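You operate a simulated robot arm through the tools that you are given. There is no shell and no other tool.

The job below is to be done with a simulated robot arm. You get a single attempt, and the scene is never put back.

## Task
Swap the tube with grey ends for the one with teal ends.
Fine: close the green tap first, park the grey FEED end in the black holder and the OUT end in the green one, fit FEED to FEED and OUT to OUT, open the tap last.

The check looks at the end state, three seconds after you hand in, the way a careful person would. Anything else that was tipped, shoved, dropped, spilled or broken makes it a failure.

## Robot
A 6-joint arm with a two-finger parallel gripper, fixed in place. Base frame: the origin is on the floor under the middle of its stand, x ahead of it, y to its left, z up. Units: mm, rad, N and s.
With the tool pointing down near the work surface it reaches from about 260 to 640 mm from the base axis. Its first joint turns from -2.007 to 2.007 rad. Payload 3.43 kg.
The tool frame sits at the grasp point between the pads (the TCP): z along the fingers, y along the line on which they close. The tips reach 34 mm beyond it. Largest opening 128 mm; finger width 24, thickness 12; the body of the gripper, 48 by 130 mm, starts 96 mm behind the TCP.
Orientation is that of the tool frame in the base frame, as a unit quaternion [w, x, y, z]. With the fingers straight down and closing along the base's y, the tool's x points along the base's -x, its y along +y and its z along -z.

## Interface
- The arm moves only by the tool send_rows. Its argument "rows" is a list of rows, each a list of 7 numbers: the shift along the tool's x, y, z in mm, then the turn, a rotation vector about the tool's x, y, z in rad, then the finger opening in mm, from 0 to 128. In form: [[dx, dy, dz, wx, wy, wz, gripper], ...]. A call has 1 to 20 rows; each row is the pose to reach, as a shift and turn from the pose commanded when the call began, along the tool's axes at that moment. Each row takes 0.2 s and may step no farther than 50 mm and 0.15 rad from the row before; otherwise, or with a gripper value out of range, the whole call is refused. A pose out of reach is approached as far as the arm can. The call stops where the force on the tool passes 40 N (or 10 N more than at its start, if that is more) or the arm is blocked; 0.2 s more then pass. Each finger travels about 153 mm/s and halts on what it meets, pressing with about 29 N; the grip force reading is that of the motor and also rises with nothing between the fingers. The clock runs only during rows and for 0.2 s after the last one: add rows that repeat a pose to give the fingers time. It gives the time, the measured TCP pose, the force on the tool (base axes), the opening and the grip force at its end, in the units of the frame above (readings bear some noise), with the torque about the TCP (base axes, N m) and any sound that the robot's microphone picked up.
- Cameras (640 x 400 px; columns grow to the right, rows downward): "scene" is fixed at [50.5, -498.5, 1621.2]; the picture's right is [0.62, -0.78, 0.00], its down [-0.41, -0.32, -0.85] and it looks along [0.67, 0.53, -0.52] (base axes); focal length 336 px, centre (320, 200). "wrist" rides on the gripper at [76, -11, -160] in the tool frame; the picture's right is [0.15, 0.99, 0.00], its down [-0.88, 0.13, -0.46] and it looks along [-0.45, 0.07, 0.89] (tool axes); focal length 234 px, centre (320, 200). There is no depth. A picture from a camera that has moved, and an enlarged one, comes with that camera's place and axes in the base frame and with its lens.
- grab_frame(camera): a new picture of that camera. It takes no simulated time.
- lift_body(by): slides the trunk up (or, below 0, down) by that many mm; the arm rides with it, the base frame stays. It gives what a move gives, with no picture.
- inspect(camera, box): a new picture of the part [left, top, right, bottom] of that camera's present view, enlarged. It takes no simulated time.
- close_job(): hands the job in; it is judged then, once.

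Nothing tells you positions but the pictures and the camera data. Unless the task says otherwise, let go and move clear before handing in.

The tools are called after ">>>" by a JSON object that holds its "api" and its "payload". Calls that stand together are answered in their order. send_rows: Moves the arm, as the interface text tells. Its arguments: {"type":"object","properties":{"rows":{"type":"array","items":{"type":"array","items":{"type":"number"}}}},"required":["rows"]} The other tools are called the same way: lift_body (by) moves the trunk up or down; grab_frame (camera) takes a picture; inspect (camera, box) takes an enlarged picture of a part of a camera's view; close_job () hands the job in.

At the start:

```text
time: 0.0
ee_pos: [339.0, -106.9, 1454.6]
ee_rot: [0.0, 0.0, 1.0, 0.0]
ft_force: [0.6, 0.2, -0.5]
wrist_torque: [0.01, 0.0, -0.03]
gripper_width: 128.0
grasp_force: 0.0
trunk travel left (down, up): [-937.0, 53.0]
```

scene: 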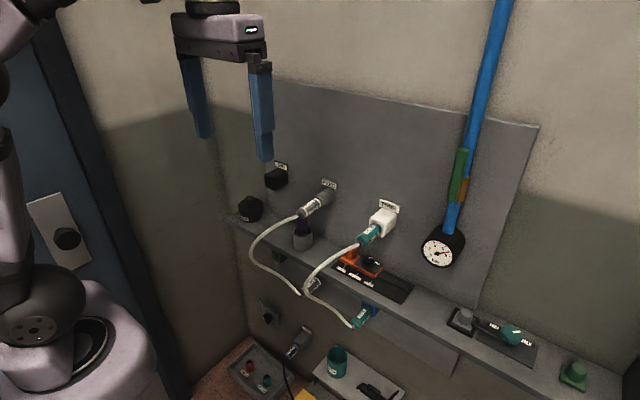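
wrist: 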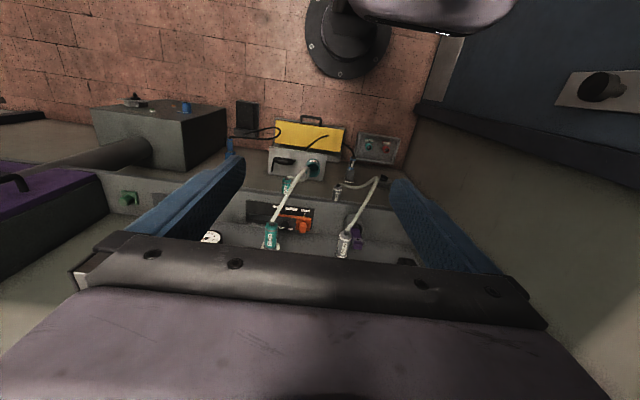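

I see a wall panel with two tubes (one with grey/white ends, one with teal ends), a shelf with taps and holders. I'll enlarge the views before doing anything.

>>> {"api": "inspect", "payload": {"camera": "scene", "box": [220, 140, 420, 265]}}

>>> {"api": "inspect", "payload": {"camera": "scene", "box": [220, 240, 420, 365]}}

>>> {"api": "inspect", "payload": {"camera": "scene", "box": [400, 200, 640, 350]}}

>>> {"api": "inspect", "payload": {"camera": "scene", "box": [180, 290, 420, 400]}}

>>> {"api": "inspect", "payload": {"camera": "wrist", "box": [200, 90, 440, 240]}}

```text
3.20 times, centred on (320, 202) of scene
camera zoom: at [50.5, -498.5, 1621.2], right [0.62, -0.78, 0.0], down [-0.41, -0.32, -0.85], along [0.67, 0.53, -0.52], focal length 1076 px, centre (320, 192)
```

zoom: 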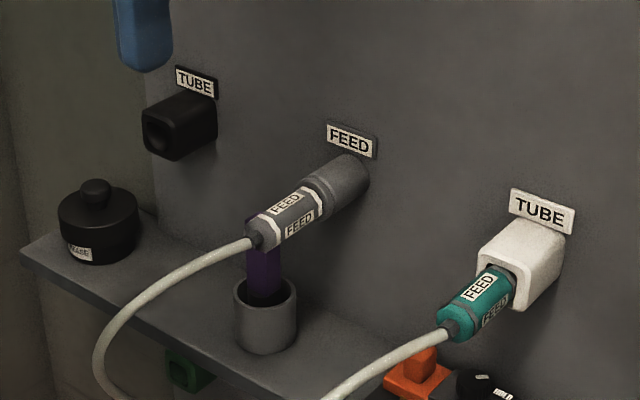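

```text
3.20 times, centred on (320, 302) of scene
camera zoom: at [50.5, -498.5, 1621.2], right [0.62, -0.78, 0.0], down [-0.41, -0.32, -0.85], along [0.67, 0.53, -0.52], focal length 1076 px, centre (320, -128)
```

zoom: 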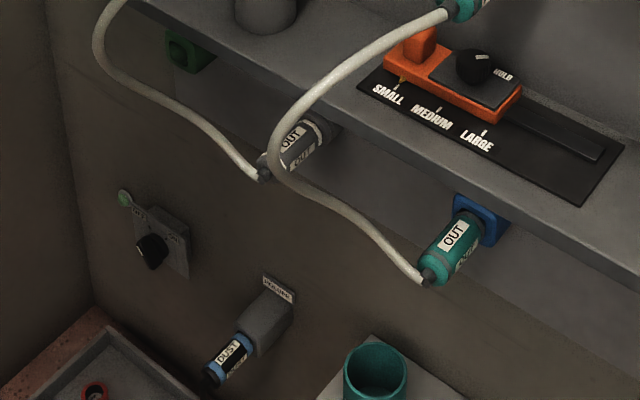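

```text
2.67 times, centred on (520, 275) of scene
camera zoom: at [50.5, -498.5, 1621.2], right [0.62, -0.78, 0.0], down [-0.41, -0.32, -0.85], along [0.67, 0.53, -0.52], focal length 897 px, centre (-213, 0)
```

zoom: 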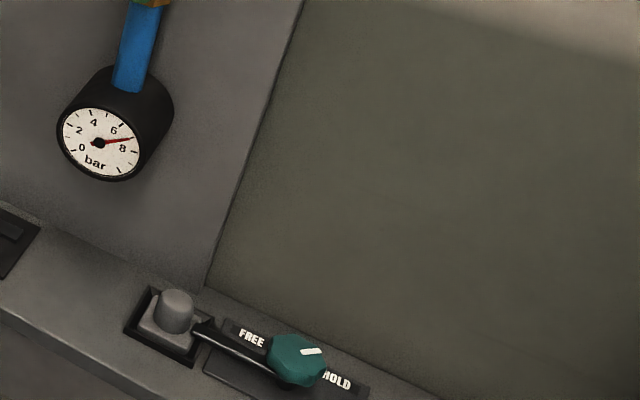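

```text
2.67 times, centred on (300, 345) of scene
camera zoom: at [50.5, -498.5, 1621.2], right [0.62, -0.78, 0.0], down [-0.41, -0.32, -0.85], along [0.67, 0.53, -0.52], focal length 897 px, centre (373, -187)
```

zoom: 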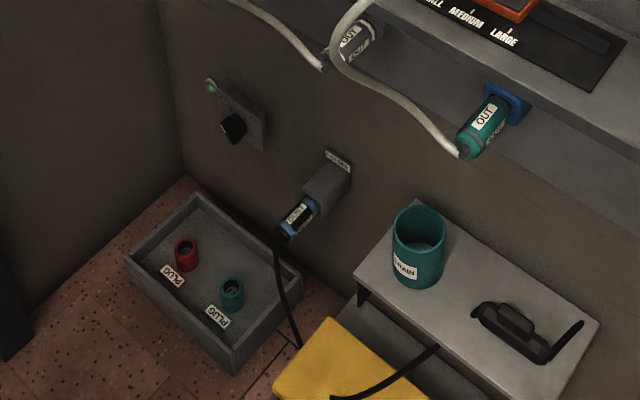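

```text
2.67 times, centred on (320, 165) of wrist
camera zoom: at [262.9, -116.6, 1614.0], right [-0.15, 0.99, 0.0], down [0.88, 0.13, 0.46], along [0.45, 0.07, -0.89], focal length 624 px, centre (320, 293)
```

zoom: 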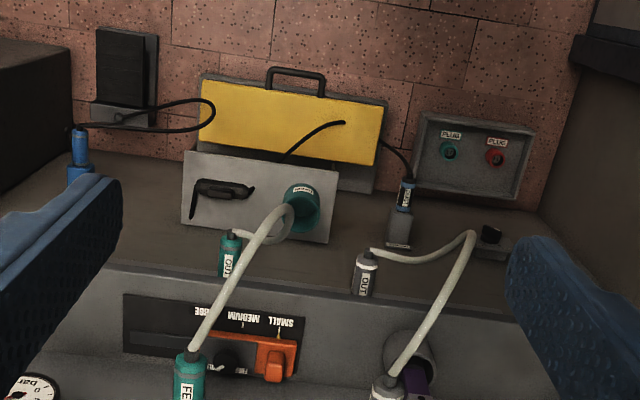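

The scene has several tap-like items, so I'll enlarge the remaining areas to identify the green tap, the holders and the ports.

>>> {"api": "inspect", "payload": {"camera": "scene", "box": [520, 325, 640, 400]}}

>>> {"api": "inspect", "payload": {"camera": "scene", "box": [420, 120, 520, 280]}}

>>> {"api": "inspect", "payload": {"camera": "scene", "box": [0, 180, 120, 280]}}

>>> {"api": "inspect", "payload": {"camera": "scene", "box": [430, 290, 550, 365]}}

>>> {"api": "inspect", "payload": {"camera": "wrist", "box": [0, 80, 240, 260]}}

>>> {"api": "inspect", "payload": {"camera": "scene", "box": [260, 240, 340, 290]}}

```text
5.33 times, centred on (580, 362) of scene
camera zoom: at [50.5, -498.5, 1621.2], right [0.62, -0.78, 0.0], down [-0.41, -0.32, -0.85], along [0.67, 0.53, -0.52], focal length 1794 px, centre (-1067, -667)
```

zoom: 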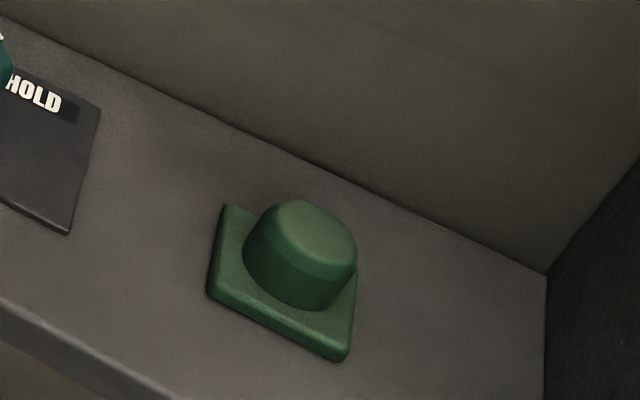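

```text
2.50 times, centred on (470, 200) of scene
camera zoom: at [50.5, -498.5, 1621.2], right [0.62, -0.78, 0.0], down [-0.41, -0.32, -0.85], along [0.67, 0.53, -0.52], focal length 841 px, centre (-55, 200)
```

zoom: 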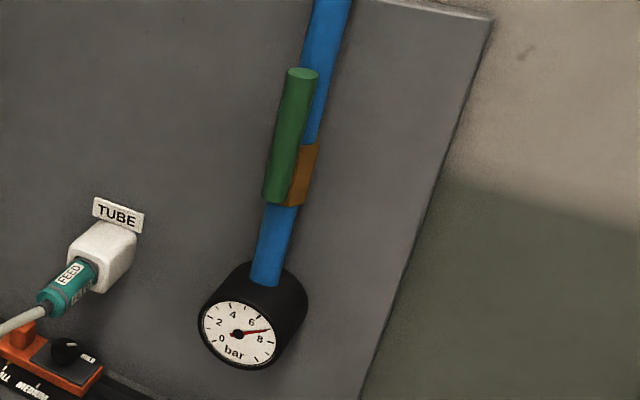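

```text
4.00 times, centred on (60, 230) of scene
camera zoom: at [50.5, -498.5, 1621.2], right [0.62, -0.78, 0.0], down [-0.41, -0.32, -0.85], along [0.67, 0.53, -0.52], focal length 1345 px, centre (1360, 80)
```

zoom: 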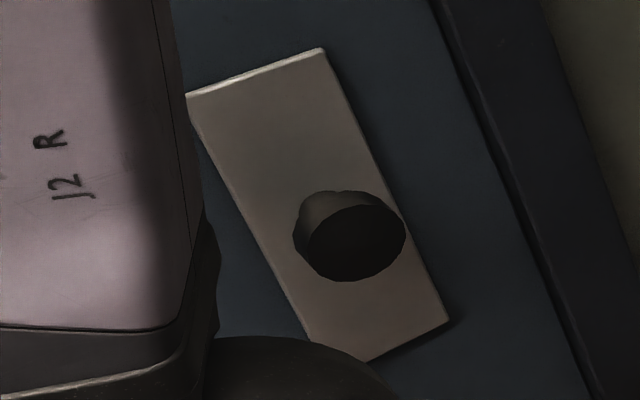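

```text
5.33 times, centred on (490, 328) of scene
camera zoom: at [50.5, -498.5, 1621.2], right [0.62, -0.78, 0.0], down [-0.41, -0.32, -0.85], along [0.67, 0.53, -0.52], focal length 1794 px, centre (-587, -480)
```

zoom: 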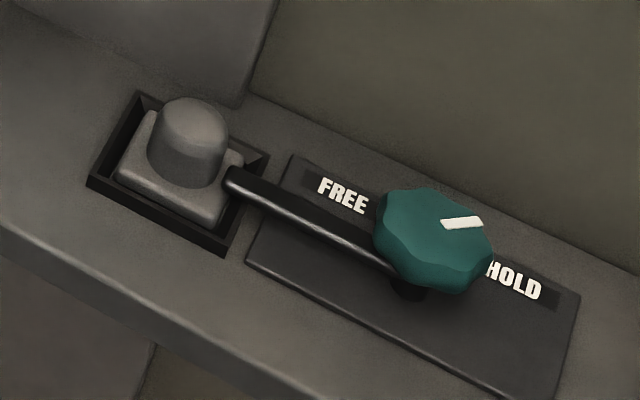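

```text
2.22 times, centred on (120, 170) of wrist
camera zoom: at [262.9, -116.6, 1614.0], right [-0.15, 0.99, 0.0], down [0.88, 0.13, 0.46], along [0.45, 0.07, -0.89], focal length 520 px, centre (764, 267)
```

zoom: 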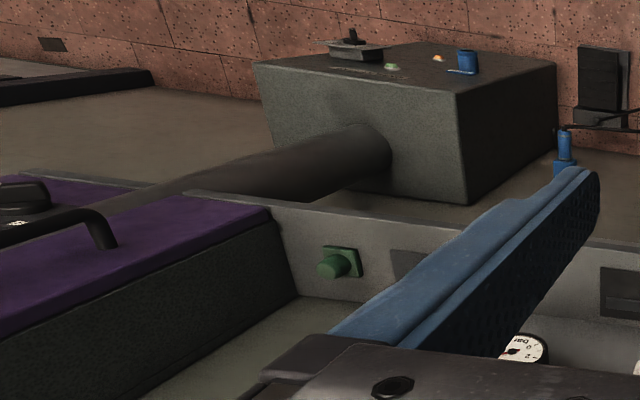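

```text
8.00 times, centred on (300, 265) of scene
camera zoom: at [50.5, -498.5, 1621.2], right [0.62, -0.78, 0.0], down [-0.41, -0.32, -0.85], along [0.67, 0.53, -0.52], focal length 2690 px, centre (480, -320)
```

zoom: 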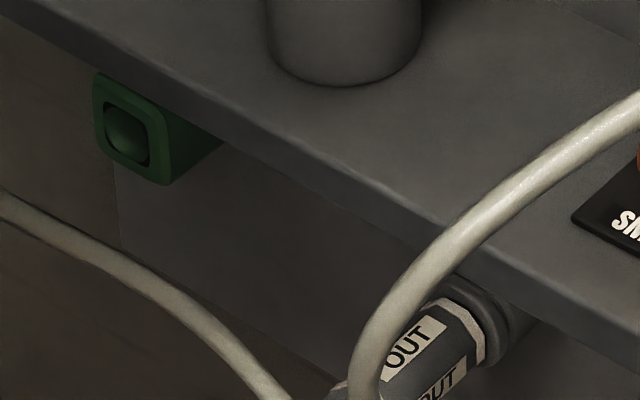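

The tubes plug into a wall at roughly x≈725: teal FEED near (605,-187,1115), grey FEED near (600,5,1120), and the OUT ends below the shelf. The green tap looks like the lever on the blue pipe. I'll lower the trunk and pitch the tool forward so the wrist camera faces the wall.

>>> {"api": "lift_body", "payload": {"by": -200}}

>>> {"api": "send_rows", "payload": {"rows": [[0, 10, 0, 0, -0.13, 0, 128], [0, 20, 0, 0, -0.26, 0, 128], [0, 30, 0, 0, -0.39, 0, 128], [0, 40, 0, 0, -0.52, 0, 128], [0, 50, 0, 0, -0.65, 0, 128], [0, 57, 0, 0, -0.785, 0, 128], [0, 57, 0, 0, -0.785, 0, 128]]}}

>>> {"api": "grab_frame", "payload": {"camera": "wrist"}}

>>> {"api": "grab_frame", "payload": {"camera": "scene"}}

```text
time: 2.2
ee_pos: [338.9, -106.4, 1253.3]
ee_rot: [0.001, 0.0, 1.0, -0.001]
ft_force: [0.5, -0.1, -0.2]
wrist_torque: [0.02, -0.03, 0.03]
gripper_width: 127.8
grasp_force: 0.1
trunk travel left (down, up): [-737.0, 253.0]
```

```text
time: 3.8
ee_pos: [429.1, -100.3, 1310.2]
ee_rot: [0.383, 0.0, 0.924, 0.001]
ft_force: [0.1, 0.6, 0.4]
wrist_torque: [0.01, -0.01, 0.02]
gripper_width: 128.0
grasp_force: 0.2
out of reach, approached as far as the arm can: row 3, 4, 5, 6, 7
trunk travel left (down, up): [-737.0, 253.0]
```

```text
taken
camera wrist: at [261.0, -111.6, 1368.6], right [-0.11, 0.99, -0.1], down [0.3, 0.13, 0.94], along [0.95, 0.07, -0.31], focal length 234 px, centre (320, 200)
```

wrist: 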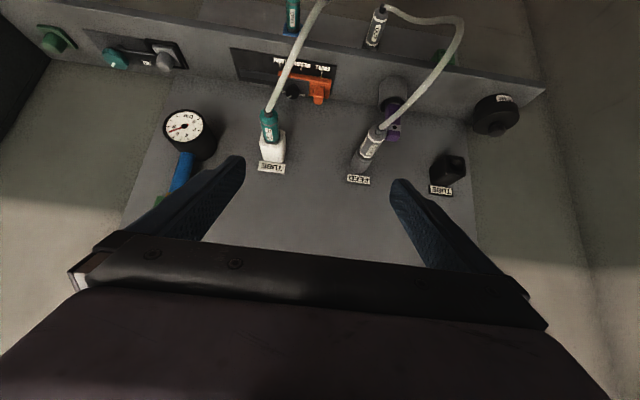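

```text
taken
```

scene: 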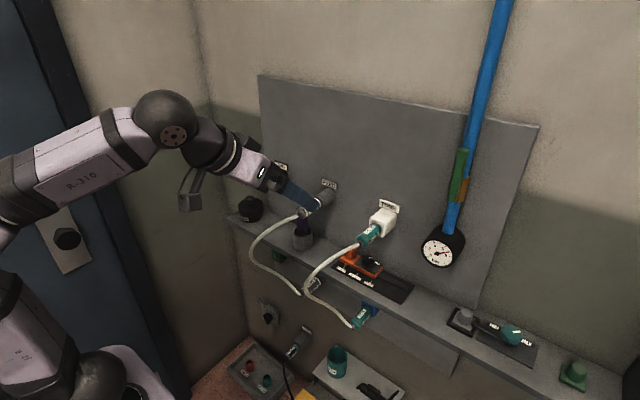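

The wrist view now shows the whole wall upside down. The last pose was slightly out of reach, so I'll make a small move to learn which pose the arm counts from, then look closer.

>>> {"api": "send_rows", "payload": {"rows": [[-14, 0, 14, 0, 0, 0, 128], [-28, 0, 28, 0, 0, 0, 128]]}}

```text
time: 4.4
ee_pos: [467.8, -99.8, 1311.1]
ee_rot: [0.382, -0.002, 0.924, 0.001]
ft_force: [-0.6, -0.1, -0.1]
wrist_torque: [-0.02, 0.0, -0.02]
gripper_width: 127.9
grasp_force: 0.0
trunk travel left (down, up): [-737.0, 253.0]
```

Commands count from the pose actually reached. I'll take enlarged wrist views here and then from a lower trunk height to triangulate.

>>> {"api": "grab_frame", "payload": {"camera": "wrist"}}

>>> {"api": "inspect", "payload": {"camera": "wrist", "box": [230, 0, 400, 106]}}

>>> {"api": "inspect", "payload": {"camera": "wrist", "box": [230, 60, 400, 166]}}

>>> {"api": "inspect", "payload": {"camera": "wrist", "box": [400, 0, 570, 106]}}

>>> {"api": "inspect", "payload": {"camera": "wrist", "box": [80, 60, 250, 166]}}

```text
taken
camera wrist: at [301.3, -110.0, 1370.1], right [-0.1, 0.99, -0.1], down [0.3, 0.13, 0.94], along [0.95, 0.07, -0.31], focal length 234 px, centre (320, 200)
```

wrist: 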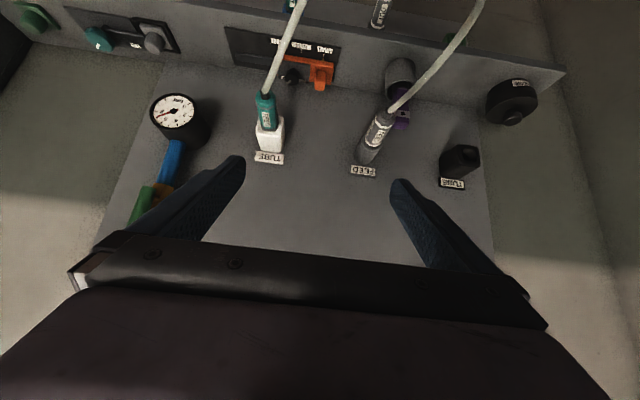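

```text
3.76 times, centred on (315, 53) of wrist
camera zoom: at [301.3, -110.0, 1370.1], right [-0.1, 0.99, -0.1], down [0.3, 0.13, 0.94], along [0.95, 0.07, -0.31], focal length 882 px, centre (339, 753)
```

zoom: 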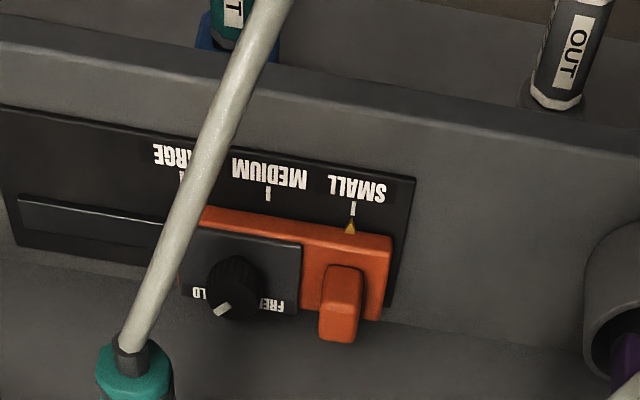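

```text
3.76 times, centred on (315, 113) of wrist
camera zoom: at [301.3, -110.0, 1370.1], right [-0.1, 0.99, -0.1], down [0.3, 0.13, 0.94], along [0.95, 0.07, -0.31], focal length 882 px, centre (339, 528)
```

zoom: 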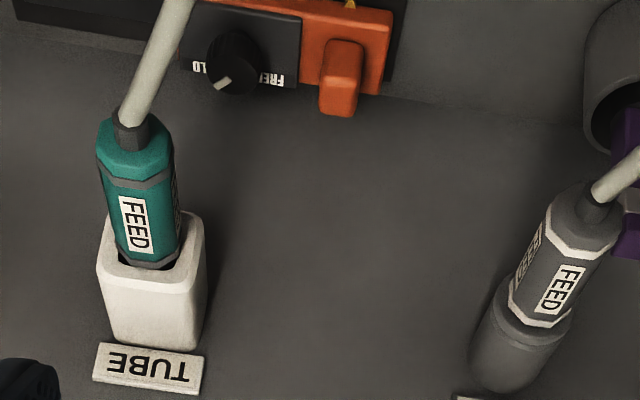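

```text
3.76 times, centred on (485, 53) of wrist
camera zoom: at [301.3, -110.0, 1370.1], right [-0.1, 0.99, -0.1], down [0.3, 0.13, 0.94], along [0.95, 0.07, -0.31], focal length 882 px, centre (-301, 753)
```

zoom: 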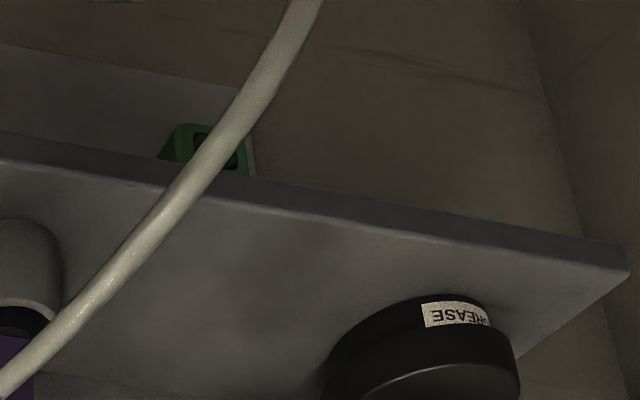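

```text
3.76 times, centred on (165, 113) of wrist
camera zoom: at [301.3, -110.0, 1370.1], right [-0.1, 0.99, -0.1], down [0.3, 0.13, 0.94], along [0.95, 0.07, -0.31], focal length 882 px, centre (904, 528)
```

zoom: 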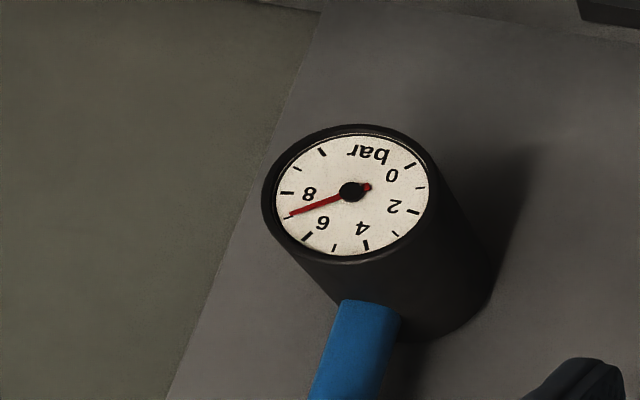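

The gauge reads about 7 bar, and the tap lever seems to lie along the blue pipe near (690,-356,1285). Both tubes bulge out to about x≈480. I'll slide right at this height, where it's clear, to look at the tap up close.

>>> {"api": "send_rows", "payload": {"rows": [[0, -50, 0, 0, 0, 0, 128], [0, -100, 0, 0, 0, 0, 128], [0, -150, 0, 0, 0, 0, 128], [0, -200, 0, 0, 0, 0, 128]]}}

>>> {"api": "grab_frame", "payload": {"camera": "wrist"}}

>>> {"api": "inspect", "payload": {"camera": "wrist", "box": [220, 60, 420, 240]}}

>>> {"api": "inspect", "payload": {"camera": "scene", "box": [400, 130, 500, 280]}}

```text
time: 5.4
ee_pos: [471.5, -300.6, 1308.6]
ee_rot: [0.382, 0.0, 0.924, 0.0]
ft_force: [0.5, -1.0, -0.7]
wrist_torque: [-0.01, 0.04, 0.02]
gripper_width: 128.0
grasp_force: 0.1
trunk travel left (down, up): [-737.0, 253.0]
```

```text
taken
camera wrist: at [304.4, -310.2, 1367.8], right [-0.1, 0.99, -0.1], down [0.3, 0.13, 0.94], along [0.95, 0.07, -0.31], focal length 234 px, centre (320, 200)
```

wrist: 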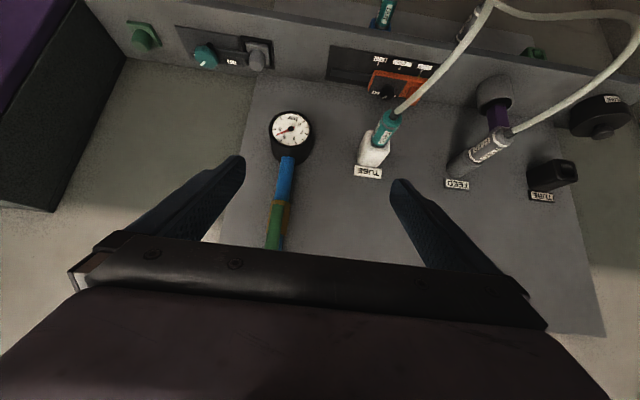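

```text
2.22 times, centred on (320, 150) of wrist
camera zoom: at [304.4, -310.2, 1367.8], right [-0.1, 0.99, -0.1], down [0.3, 0.13, 0.94], along [0.95, 0.07, -0.31], focal length 520 px, centre (320, 311)
```

zoom: 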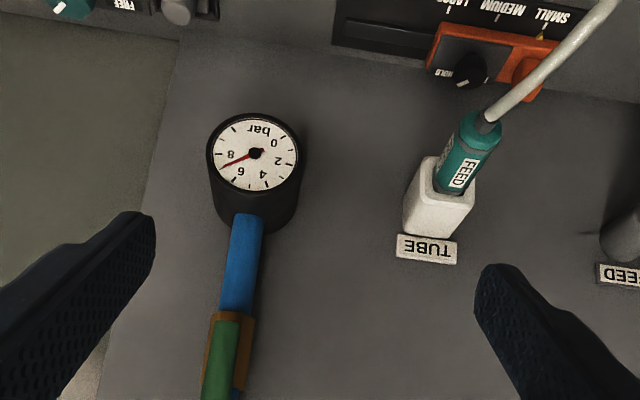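

```text
2.67 times, centred on (450, 205) of scene
camera zoom: at [50.5, -498.5, 1621.2], right [0.62, -0.78, 0.0], down [-0.41, -0.32, -0.85], along [0.67, 0.53, -0.52], focal length 897 px, centre (-27, 187)
```

zoom: 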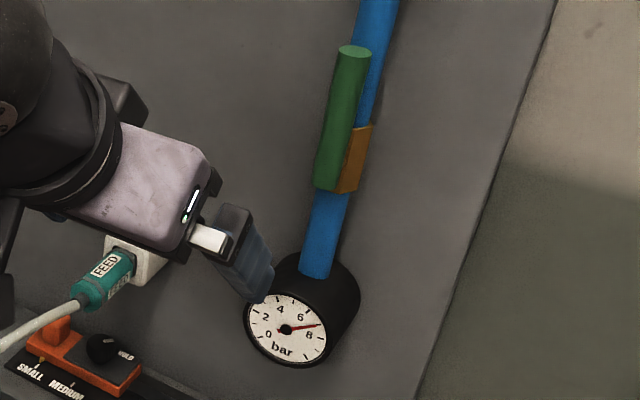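

The gripper body hides the tap, so I'll raise the trunk by 120 mm to bring it into the wrist view.

>>> {"api": "lift_body", "payload": {"by": 120}}

>>> {"api": "grab_frame", "payload": {"camera": "wrist"}}

>>> {"api": "inspect", "payload": {"camera": "wrist", "box": [200, 90, 380, 240]}}

>>> {"api": "inspect", "payload": {"camera": "scene", "box": [430, 140, 490, 220]}}

```text
time: 6.9
ee_pos: [471.1, -297.2, 1429.4]
ee_rot: [0.382, 0.0, 0.924, 0.0]
ft_force: [-0.3, 0.0, 0.4]
wrist_torque: [0.02, -0.01, -0.03]
gripper_width: 128.1
grasp_force: 0.0
trunk travel left (down, up): [-857.0, 133.0]
```

```text
taken
camera wrist: at [304.1, -307.8, 1488.5], right [-0.1, 0.99, -0.1], down [0.3, 0.13, 0.94], along [0.95, 0.07, -0.31], focal length 234 px, centre (320, 200)
```

wrist: 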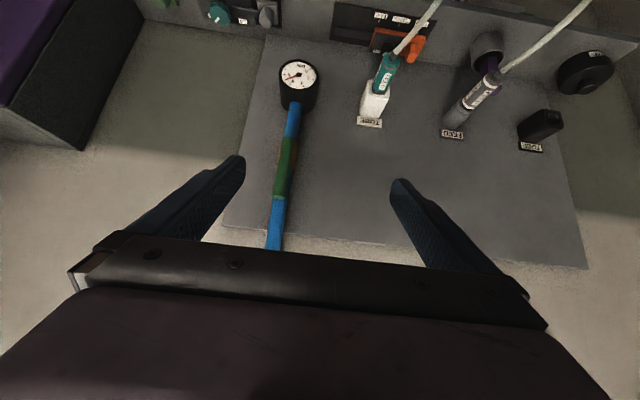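

```text
2.67 times, centred on (290, 165) of wrist
camera zoom: at [304.1, -307.8, 1488.5], right [-0.1, 0.99, -0.1], down [0.3, 0.13, 0.94], along [0.95, 0.07, -0.31], focal length 624 px, centre (400, 293)
```

zoom: 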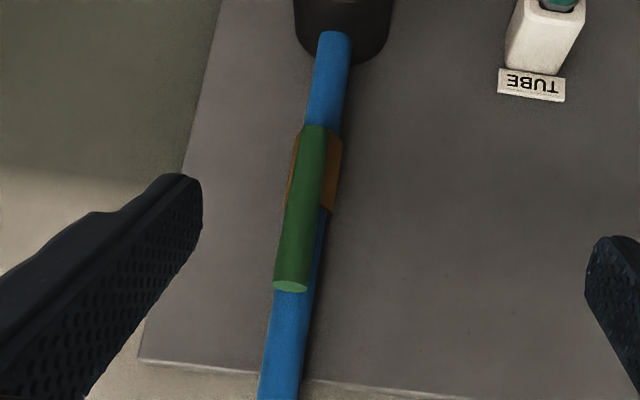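

```text
5.00 times, centred on (460, 180) of scene
camera zoom: at [50.5, -498.5, 1621.2], right [0.62, -0.78, 0.0], down [-0.41, -0.32, -0.85], along [0.67, 0.53, -0.52], focal length 1682 px, centre (-380, 300)
```

zoom: 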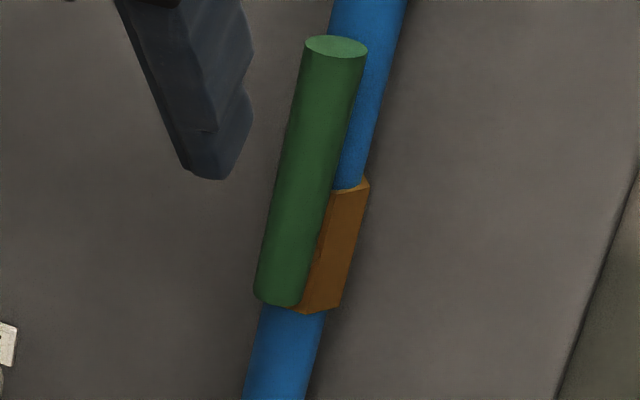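

The green lever runs along the pipe from about (659,-349,1272) to (663,-347,1378), on a brown body near its lower end, so the tap is open. I'll bring the tool horizontal, facing the wall, for a closer look before pushing it.

>>> {"api": "send_rows", "payload": {"rows": [[0, 0, 0, 0, -0.13, 0, 128], [0, 0, 0, 0, -0.26, 0, 128], [0, 0, 0, 0, -0.39, 0, 128], [0, 0, 0, 0, -0.52, 0, 128], [0, 0, 0, 0, -0.65, 0, 128], [0, 0, 0, 0, -0.785, 0, 128], [0, 0, 0, 0, -0.785, 0, 128]]}}

>>> {"api": "grab_frame", "payload": {"camera": "wrist"}}

>>> {"api": "grab_frame", "payload": {"camera": "scene"}}

```text
time: 8.5
ee_pos: [469.6, -297.5, 1430.2]
ee_rot: [0.707, 0.0, 0.707, -0.001]
ft_force: [-0.3, 0.1, 1.1]
wrist_torque: [-0.02, 0.0, -0.03]
gripper_width: 127.8
grasp_force: 0.0
trunk travel left (down, up): [-857.0, 133.0]
```

```text
taken
camera wrist: at [310.5, -307.7, 1353.0], right [0.0, 0.99, -0.15], down [-0.46, 0.13, 0.88], along [0.89, 0.07, 0.45], focal length 234 px, centre (320, 200)
```

wrist: 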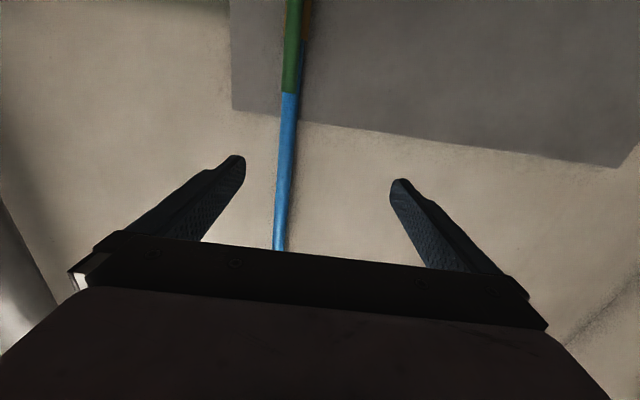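

```text
taken
```

scene: 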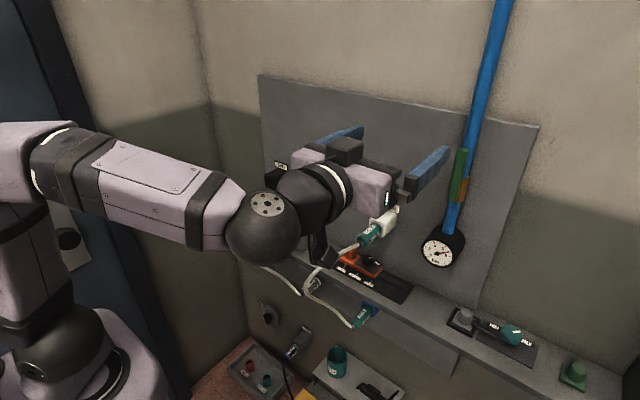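

The tool is now horizontal. I'll lower the trunk so the fingers are level with the upper part of the lever, then look.

>>> {"api": "lift_body", "payload": {"by": -75}}

>>> {"api": "grab_frame", "payload": {"camera": "wrist"}}

>>> {"api": "inspect", "payload": {"camera": "wrist", "box": [230, 0, 370, 200]}}

```text
time: 9.6
ee_pos: [469.3, -297.6, 1354.1]
ee_rot: [0.707, 0.0, 0.707, 0.0]
ft_force: [0.0, -0.2, -0.4]
wrist_torque: [0.0, -0.01, -0.01]
gripper_width: 127.7
grasp_force: 0.0
trunk travel left (down, up): [-782.0, 208.0]
```

```text
taken
camera wrist: at [310.7, -307.8, 1278.2], right [0.0, 0.99, -0.15], down [-0.46, 0.13, 0.88], along [0.89, 0.07, 0.45], focal length 234 px, centre (320, 200)
```

wrist: 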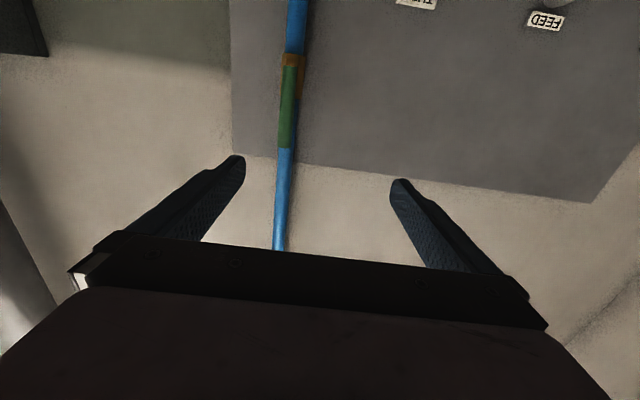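

```text
2.00 times, centred on (300, 100) of wrist
camera zoom: at [310.7, -307.8, 1278.2], right [0.0, 0.99, -0.15], down [-0.46, 0.13, 0.88], along [0.89, 0.07, 0.45], focal length 468 px, centre (360, 400)
```

zoom: 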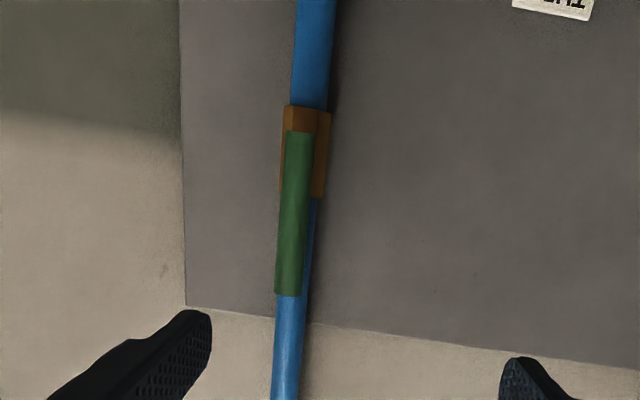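

The lever sits at y≈-348, z from about 1267 to 1375, with its pivot near z≈1282. I'll close the fingers into a single pusher, move it to the right of the lever and advance to lever depth without touching.

>>> {"api": "send_rows", "payload": {"rows": [[9, -40, 0, 0, 0, 0, 0], [9, -80, 0, 0, 0, 0, 0], [9, -80, 40, 0, 0, 0, 0], [9, -80, 80, 0, 0, 0, 0], [9, -80, 120, 0, 0, 0, 0], [9, -80, 120, 0, 0, 0, 0]]}}

>>> {"api": "grab_frame", "payload": {"camera": "wrist"}}

>>> {"api": "inspect", "payload": {"camera": "scene", "box": [400, 120, 520, 280]}}

```text
time: 11.0
ee_pos: [589.9, -375.6, 1344.7]
ee_rot: [0.707, -0.001, 0.707, 0.001]
ft_force: [0.3, 0.0, 1.1]
wrist_torque: [-0.02, -0.01, 0.0]
gripper_width: 0.0
grasp_force: 28.9
trunk travel left (down, up): [-782.0, 208.0]
```

```text
taken
camera wrist: at [430.2, -386.5, 1268.7], right [0.0, 0.99, -0.15], down [-0.46, 0.13, 0.88], along [0.89, 0.07, 0.45], focal length 234 px, centre (320, 200)
```

wrist: 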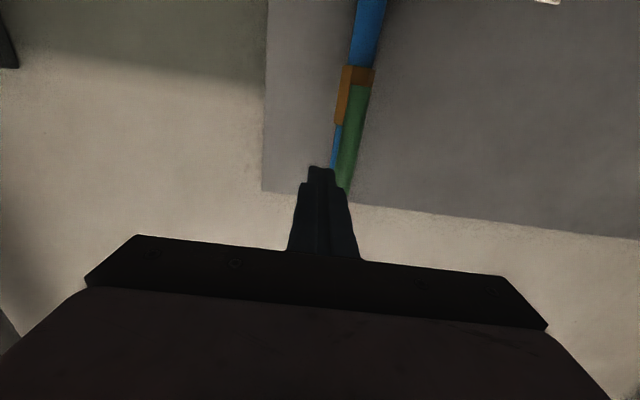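

```text
2.50 times, centred on (460, 200) of scene
camera zoom: at [50.5, -498.5, 1621.2], right [0.62, -0.78, 0.0], down [-0.41, -0.32, -0.85], along [0.67, 0.53, -0.52], focal length 841 px, centre (-30, 200)
```

zoom: 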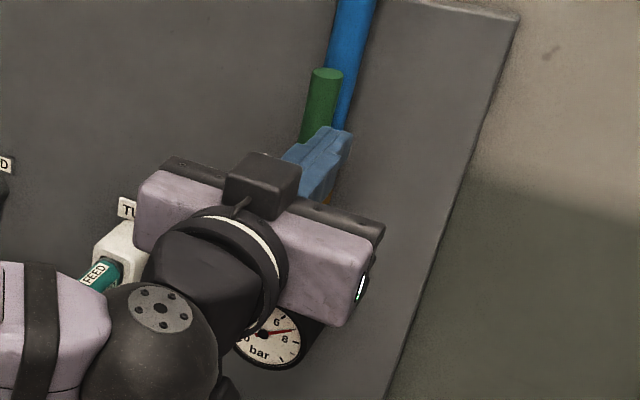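

The pusher is just right of the lever. I'll advance to lever depth and nudge it a little towards +y to find which way it turns.

>>> {"api": "send_rows", "payload": {"rows": [[0, 0, 22, 0, 0, 0, 0], [0, 0, 42, 0, 0, 0, 0], [0, 4, 42, 0, 0, 0, 0], [0, 8, 42, 0, 0, 0, 0], [0, 12, 42, 0, 0, 0, 0], [0, 16, 42, 0, 0, 0, 0]]}}

>>> {"api": "grab_frame", "payload": {"camera": "wrist"}}

>>> {"api": "inspect", "payload": {"camera": "scene", "box": [400, 120, 520, 280]}}

```text
time: 12.4
ee_pos: [632.5, -368.9, 1345.2]
ee_rot: [0.708, 0.005, 0.707, -0.003]
ft_force: [7.4, -21.6, 9.9]
wrist_torque: [0.04, -0.35, -0.83]
gripper_width: 0.1
grasp_force: 28.7
trunk travel left (down, up): [-782.0, 208.0]
```

```text
taken
camera wrist: at [472.2, -377.6, 1268.9], right [0.01, 0.99, -0.14], down [-0.46, 0.13, 0.88], along [0.89, 0.06, 0.45], focal length 234 px, centre (320, 200)
```

wrist: 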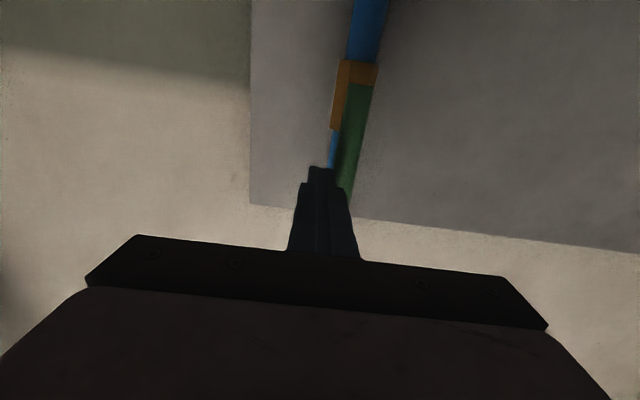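

```text
2.50 times, centred on (460, 200) of scene
camera zoom: at [50.5, -498.5, 1621.2], right [0.62, -0.78, 0.0], down [-0.41, -0.32, -0.85], along [0.67, 0.53, -0.52], focal length 841 px, centre (-30, 200)
```

zoom: 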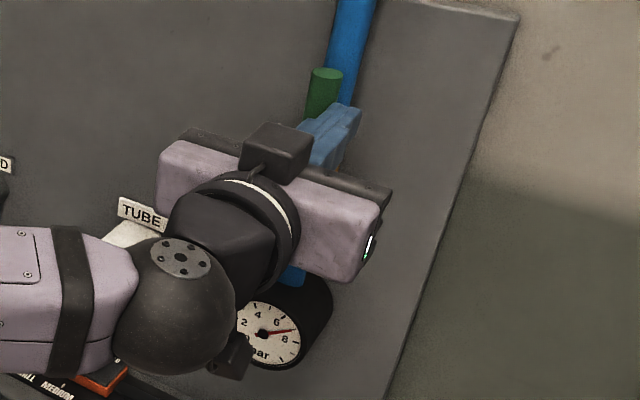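

The lever didn't budge at about 22 N, so +y looks like the stop. I'll back off, go round to its left side and try pushing towards -y.

>>> {"api": "send_rows", "payload": {"rows": [[0, -20, 0, 0, 0, 0, 0], [0, -20, -40, 0, 0, 0, 0], [0, -20, -70, 0, 0, 0, 0], [0, 15, -70, 0, 0, 0, 0], [0, 44, -70, 0, 0, 0, 0], [0, 44, -35, 0, 0, 0, 0], [0, 44, 0, 0, 0, 0, 0], [0, 44, 0, 0, 0, 0, 0]]}}

>>> {"api": "grab_frame", "payload": {"camera": "wrist"}}

>>> {"api": "inspect", "payload": {"camera": "scene", "box": [400, 120, 520, 280]}}

```text
time: 14.2
ee_pos: [633.0, -315.7, 1346.1]
ee_rot: [0.707, -0.001, 0.707, 0.001]
ft_force: [0.2, 0.5, -0.4]
wrist_torque: [0.01, 0.0, 0.01]
gripper_width: 0.0
grasp_force: 28.9
trunk travel left (down, up): [-782.0, 208.0]
```

```text
taken
camera wrist: at [473.9, -326.2, 1270.0], right [0.0, 0.99, -0.15], down [-0.46, 0.13, 0.88], along [0.89, 0.07, 0.45], focal length 234 px, centre (320, 200)
```

wrist: 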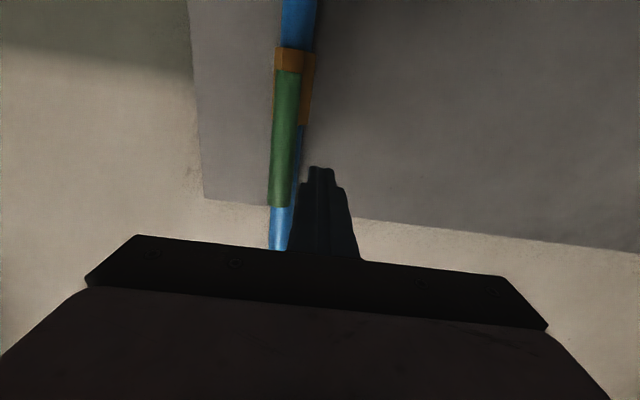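

```text
2.50 times, centred on (460, 200) of scene
camera zoom: at [50.5, -498.5, 1621.2], right [0.62, -0.78, 0.0], down [-0.41, -0.32, -0.85], along [0.67, 0.53, -0.52], focal length 841 px, centre (-30, 200)
```

zoom: 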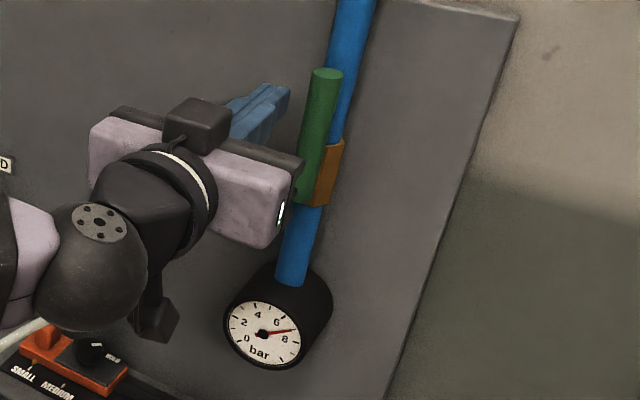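

The pusher is now left of the lever with about 12 mm of clearance. I'll push towards -y in small steps and watch the force.

>>> {"api": "send_rows", "payload": {"rows": [[0, -6, 0, 0, 0, 0, 0], [0, -12, 0, 0, 0, 0, 0], [0, -18, 0, 0, 0, 0, 0], [0, -24, 0, 0, 0, 0, 0], [0, -30, 0, 0, 0, 0, 0]]}}

>>> {"api": "grab_frame", "payload": {"camera": "wrist"}}

>>> {"api": "inspect", "payload": {"camera": "scene", "box": [400, 120, 520, 280]}}

```text
time: 15.4
ee_pos: [632.4, -347.9, 1344.7]
ee_rot: [0.706, 0.0, 0.708, 0.0]
ft_force: [-0.2, -0.1, 0.9]
wrist_torque: [-0.01, -0.03, 0.04]
gripper_width: 0.0
grasp_force: 28.6
trunk travel left (down, up): [-782.0, 208.0]
```

```text
taken
camera wrist: at [472.6, -358.1, 1268.9], right [0.0, 0.99, -0.15], down [-0.45, 0.13, 0.88], along [0.89, 0.07, 0.45], focal length 234 px, centre (320, 200)
```

wrist: 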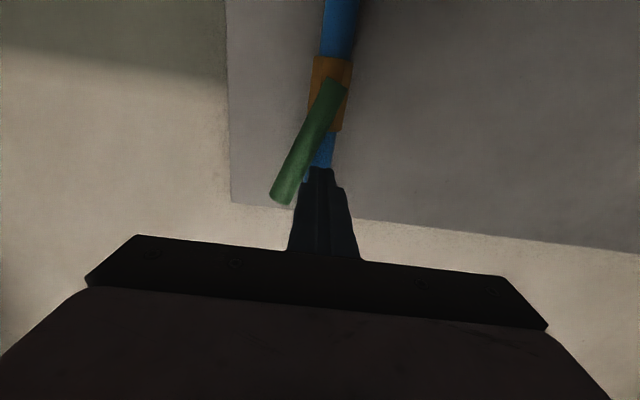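

```text
2.50 times, centred on (460, 200) of scene
camera zoom: at [50.5, -498.5, 1621.2], right [0.62, -0.78, 0.0], down [-0.41, -0.32, -0.85], along [0.67, 0.53, -0.52], focal length 841 px, centre (-30, 200)
```

zoom: 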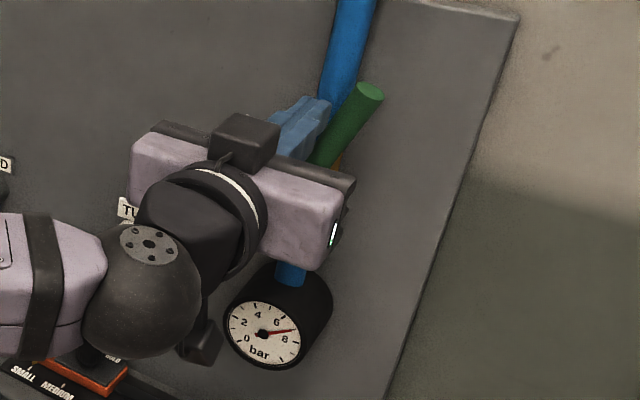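

The lever turns towards -y. I'll follow its arc around the pivot in small steps until it lies horizontal.

>>> {"api": "send_rows", "payload": {"rows": [[0.5, -6, 0, 0, 0, 0, 0], [0.9, -12.5, 0, 0, 0, 0, 0], [3, -20, 0, 0, 0, 0, 0], [5.9, -28, 0, 0, 0, 0, 0], [10.5, -35, 0, 0, 0, 0, 0], [15.8, -42, 0, 0, 0, 0, 0], [22.5, -48, 0, 0, 0, 0, 0], [30, -53, 0, 0, 0, 0, 0], [36, -56, 0, 0, 0, 0, 0], [36, -56, 0, 0, 0, 0, 0]]}}

>>> {"api": "grab_frame", "payload": {"camera": "wrist"}}

>>> {"api": "inspect", "payload": {"camera": "scene", "box": [400, 120, 520, 280]}}

```text
time: 17.6
ee_pos: [632.5, -404.6, 1308.8]
ee_rot: [0.707, -0.001, 0.707, 0.001]
ft_force: [0.2, -0.1, -0.2]
wrist_torque: [-0.02, -0.01, -0.01]
gripper_width: 0.0
grasp_force: 28.9
trunk travel left (down, up): [-782.0, 208.0]
```

```text
taken
camera wrist: at [472.7, -414.3, 1232.9], right [0.0, 0.99, -0.15], down [-0.46, 0.13, 0.88], along [0.89, 0.07, 0.45], focal length 234 px, centre (320, 200)
```

wrist: 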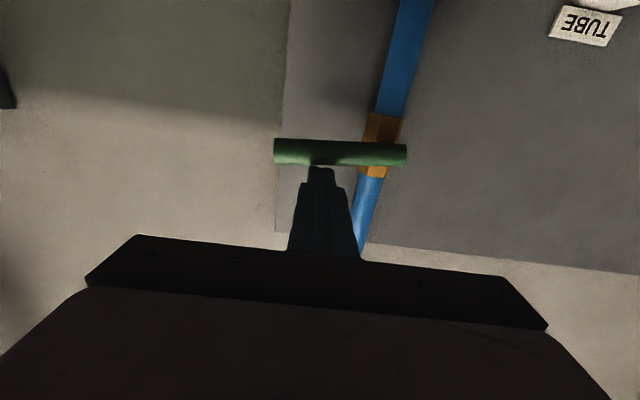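

```text
2.50 times, centred on (460, 200) of scene
camera zoom: at [50.5, -498.5, 1621.2], right [0.62, -0.78, 0.0], down [-0.41, -0.32, -0.85], along [0.67, 0.53, -0.52], focal length 841 px, centre (-30, 200)
```

zoom: 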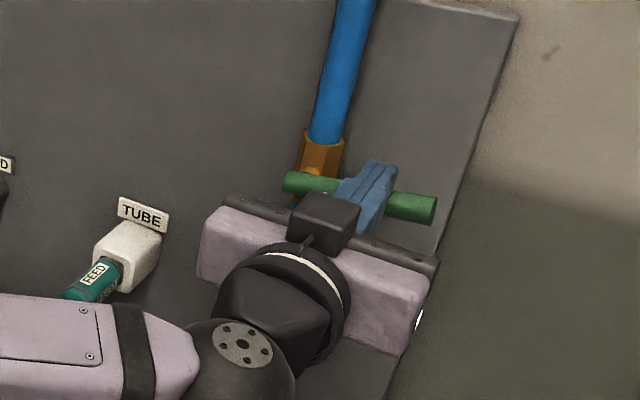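

The lever is almost horizontal. I'll press down gently until I feel the end stop.

>>> {"api": "send_rows", "payload": {"rows": [[3, 0, 0, 0, 0, 0, 0], [6, -0.5, 0, 0, 0, 0, 0], [9, -0.5, 0, 0, 0, 0, 0]]}}

>>> {"api": "inspect", "payload": {"camera": "wrist", "box": [240, 90, 440, 215]}}

```text
time: 18.4
ee_pos: [632.2, -405.8, 1300.9]
ee_rot: [0.708, -0.001, 0.707, 0.001]
ft_force: [2.7, -0.8, 6.4]
wrist_torque: [0.01, -0.23, -0.05]
gripper_width: 0.0
grasp_force: 29.0
trunk travel left (down, up): [-782.0, 208.0]
```

```text
3.20 times, centred on (340, 152) of wrist
camera zoom: at [472.2, -414.1, 1225.3], right [0.0, 0.99, -0.15], down [-0.46, 0.13, 0.88], along [0.89, 0.07, 0.45], focal length 749 px, centre (256, 352)
```

zoom: 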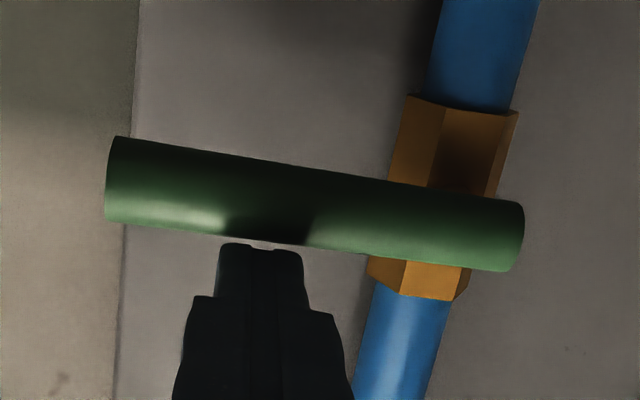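

>>> {"api": "send_rows", "payload": {"rows": [[2, 0, 0, 0, 0, 0, 0], [4, 0, 0, 0, 0, 0, 0]]}}

```text
time: 19.0
ee_pos: [631.0, -404.0, 1301.1]
ee_rot: [0.71, -0.001, 0.704, -0.001]
ft_force: [4.8, -3.6, 19.2]
wrist_torque: [0.02, -0.72, -0.12]
gripper_width: 0.1
grasp_force: 28.9
trunk travel left (down, up): [-782.0, 208.0]
```

The lever is on its end stop, 90° from the pipe. I'll back the pusher off and check the gauge.

>>> {"api": "send_rows", "payload": {"rows": [[-14, 0, 0, 0, 0, 0, 0], [-14, 0, -40, 0, 0, 0, 0], [-14, 0, -80, 0, 0, 0, 0], [-14, 40, -120, 0, 0, 0, 0], [-14, 80, -160, 0, 0, 0, 0], [-14, 110, -160, 0, 0, 0, 60]]}}

>>> {"api": "inspect", "payload": {"camera": "scene", "box": [400, 120, 520, 280]}}

>>> {"api": "grab_frame", "payload": {"camera": "scene"}}

```text
refused: row 4 steps farther than a row can; nothing moved
```

```text
2.50 times, centred on (460, 200) of scene
camera zoom: at [50.5, -498.5, 1621.2], right [0.62, -0.78, 0.0], down [-0.41, -0.32, -0.85], along [0.67, 0.53, -0.52], focal length 841 px, centre (-30, 200)
```

zoom: 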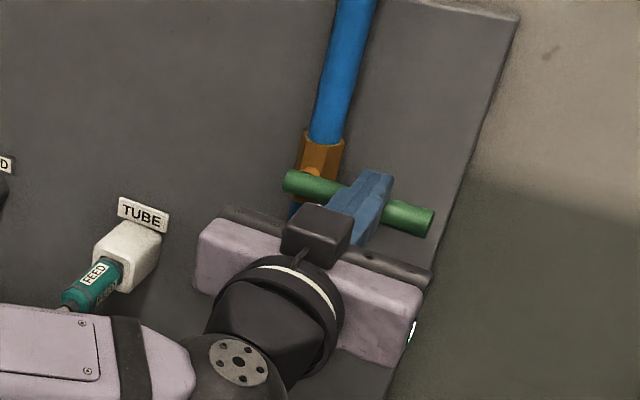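

```text
taken
```

scene: 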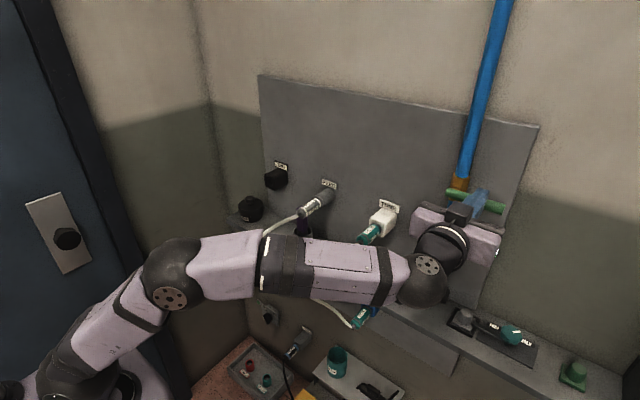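

One step was too long, so I'll resend with smaller ones.

>>> {"api": "send_rows", "payload": {"rows": [[-14, 0, 0, 0, 0, 0, 0], [-14, 0, -40, 0, 0, 0, 0], [-14, 0, -80, 0, 0, 0, 0], [-14, 0, -120, 0, 0, 0, 0], [-14, 0, -160, 0, 0, 0, 0], [-14, 45, -160, 0, 0, 0, 60], [-14, 90, -160, 0, 0, 0, 60], [-14, 110, -160, 0, 0, 0, 60]]}}

>>> {"api": "inspect", "payload": {"camera": "scene", "box": [400, 120, 520, 280]}}

>>> {"api": "grab_frame", "payload": {"camera": "scene"}}

>>> {"api": "grab_frame", "payload": {"camera": "wrist"}}

```text
time: 20.8
ee_pos: [473.2, -293.9, 1310.9]
ee_rot: [0.707, -0.001, 0.707, 0.001]
ft_force: [-0.2, -0.8, -0.3]
wrist_torque: [-0.01, -0.02, -0.01]
gripper_width: 59.8
grasp_force: 0.1
trunk travel left (down, up): [-782.0, 208.0]
```

```text
2.50 times, centred on (460, 200) of scene
camera zoom: at [50.5, -498.5, 1621.2], right [0.62, -0.78, 0.0], down [-0.41, -0.32, -0.85], along [0.67, 0.53, -0.52], focal length 841 px, centre (-30, 200)
```

zoom: 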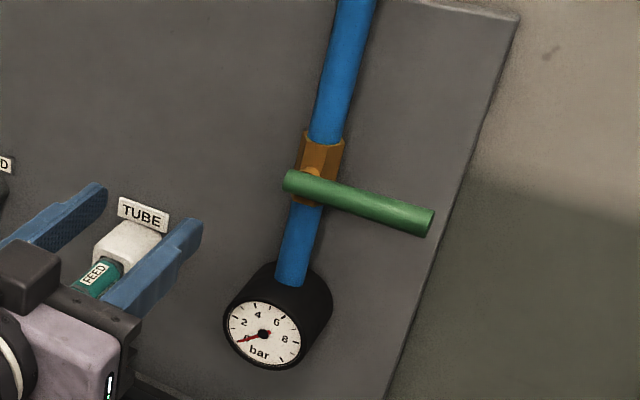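

```text
taken
```

scene: 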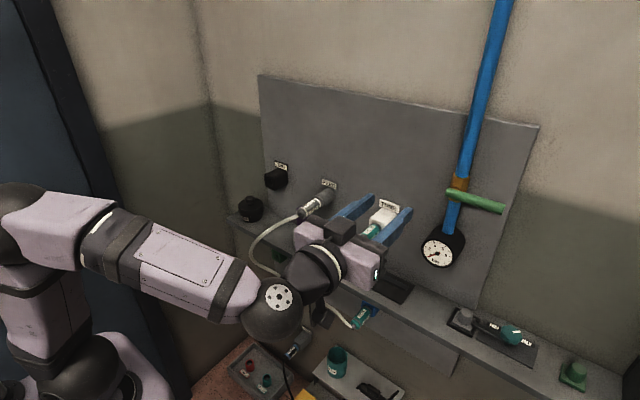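

```text
taken
camera wrist: at [313.0, -304.2, 1235.7], right [0.0, 0.99, -0.15], down [-0.46, 0.13, 0.88], along [0.89, 0.07, 0.45], focal length 234 px, centre (320, 200)
```

wrist: 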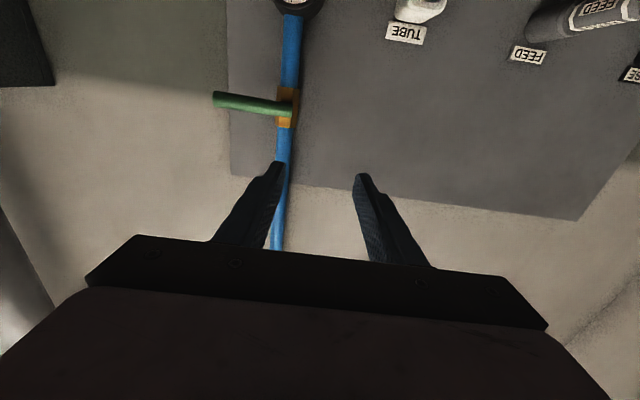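

The gauge has dropped to 0 bar, so the tap is closed. Next is the grey FEED end: I'll pitch the tool back to 45° and move in front of it for a closer look.

>>> {"api": "send_rows", "payload": {"rows": [[0, 48, 0, 0, 0.131, 0, 60], [0, 96, 0, 0, 0.262, 0, 60], [0, 144, 0, 0, 0.393, 0, 60], [0, 192, 0, 0, 0.524, 0, 60], [0, 240, 0, 0, 0.655, 0, 60], [0, 288, 0, 0, 0.785, 0, 60], [0, 298, 0, 0, 0.785, 0, 60]]}}

>>> {"api": "lift_body", "payload": {"by": -50}}

>>> {"api": "grab_frame", "payload": {"camera": "wrist"}}

>>> {"api": "inspect", "payload": {"camera": "wrist", "box": [250, 20, 410, 140]}}

>>> {"api": "inspect", "payload": {"camera": "wrist", "box": [400, 80, 560, 200]}}

```text
time: 22.4
ee_pos: [469.9, 5.2, 1310.6]
ee_rot: [0.382, -0.002, 0.924, 0.001]
ft_force: [0.5, -0.1, -0.1]
wrist_torque: [-0.02, 0.01, 0.04]
gripper_width: 59.9
grasp_force: 0.0
out of reach, approached as far as the arm can: row 3, 4, 5
trunk travel left (down, up): [-782.0, 208.0]
```

```text
time: 23.3
ee_pos: [471.3, 4.3, 1260.9]
ee_rot: [0.383, 0.0, 0.924, 0.0]
ft_force: [-0.1, 0.2, 0.0]
wrist_torque: [0.01, -0.01, 0.01]
gripper_width: 60.0
grasp_force: 0.1
trunk travel left (down, up): [-732.0, 258.0]
```

```text
taken
camera wrist: at [304.0, -5.3, 1320.1], right [-0.1, 0.99, -0.1], down [0.3, 0.13, 0.94], along [0.95, 0.07, -0.31], focal length 234 px, centre (320, 200)
```

wrist: 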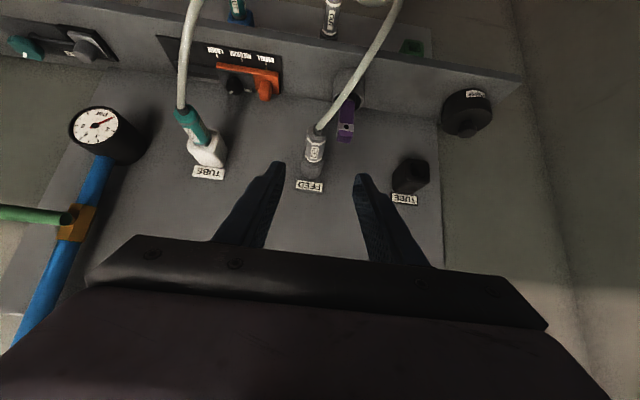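

```text
3.33 times, centred on (330, 80) of wrist
camera zoom: at [304.0, -5.3, 1320.1], right [-0.1, 0.99, -0.1], down [0.3, 0.13, 0.94], along [0.95, 0.07, -0.31], focal length 781 px, centre (287, 600)
```

zoom: 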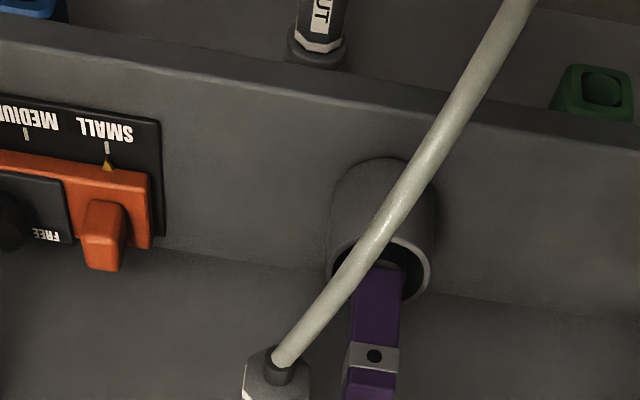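

```text
3.33 times, centred on (480, 140) of wrist
camera zoom: at [304.0, -5.3, 1320.1], right [-0.1, 0.99, -0.1], down [0.3, 0.13, 0.94], along [0.95, 0.07, -0.31], focal length 781 px, centre (-213, 400)
```

zoom: 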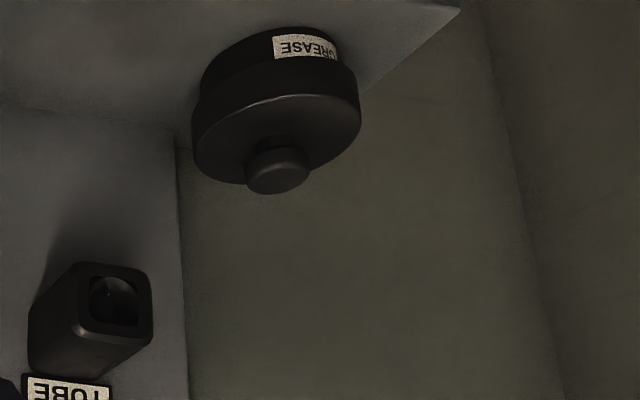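

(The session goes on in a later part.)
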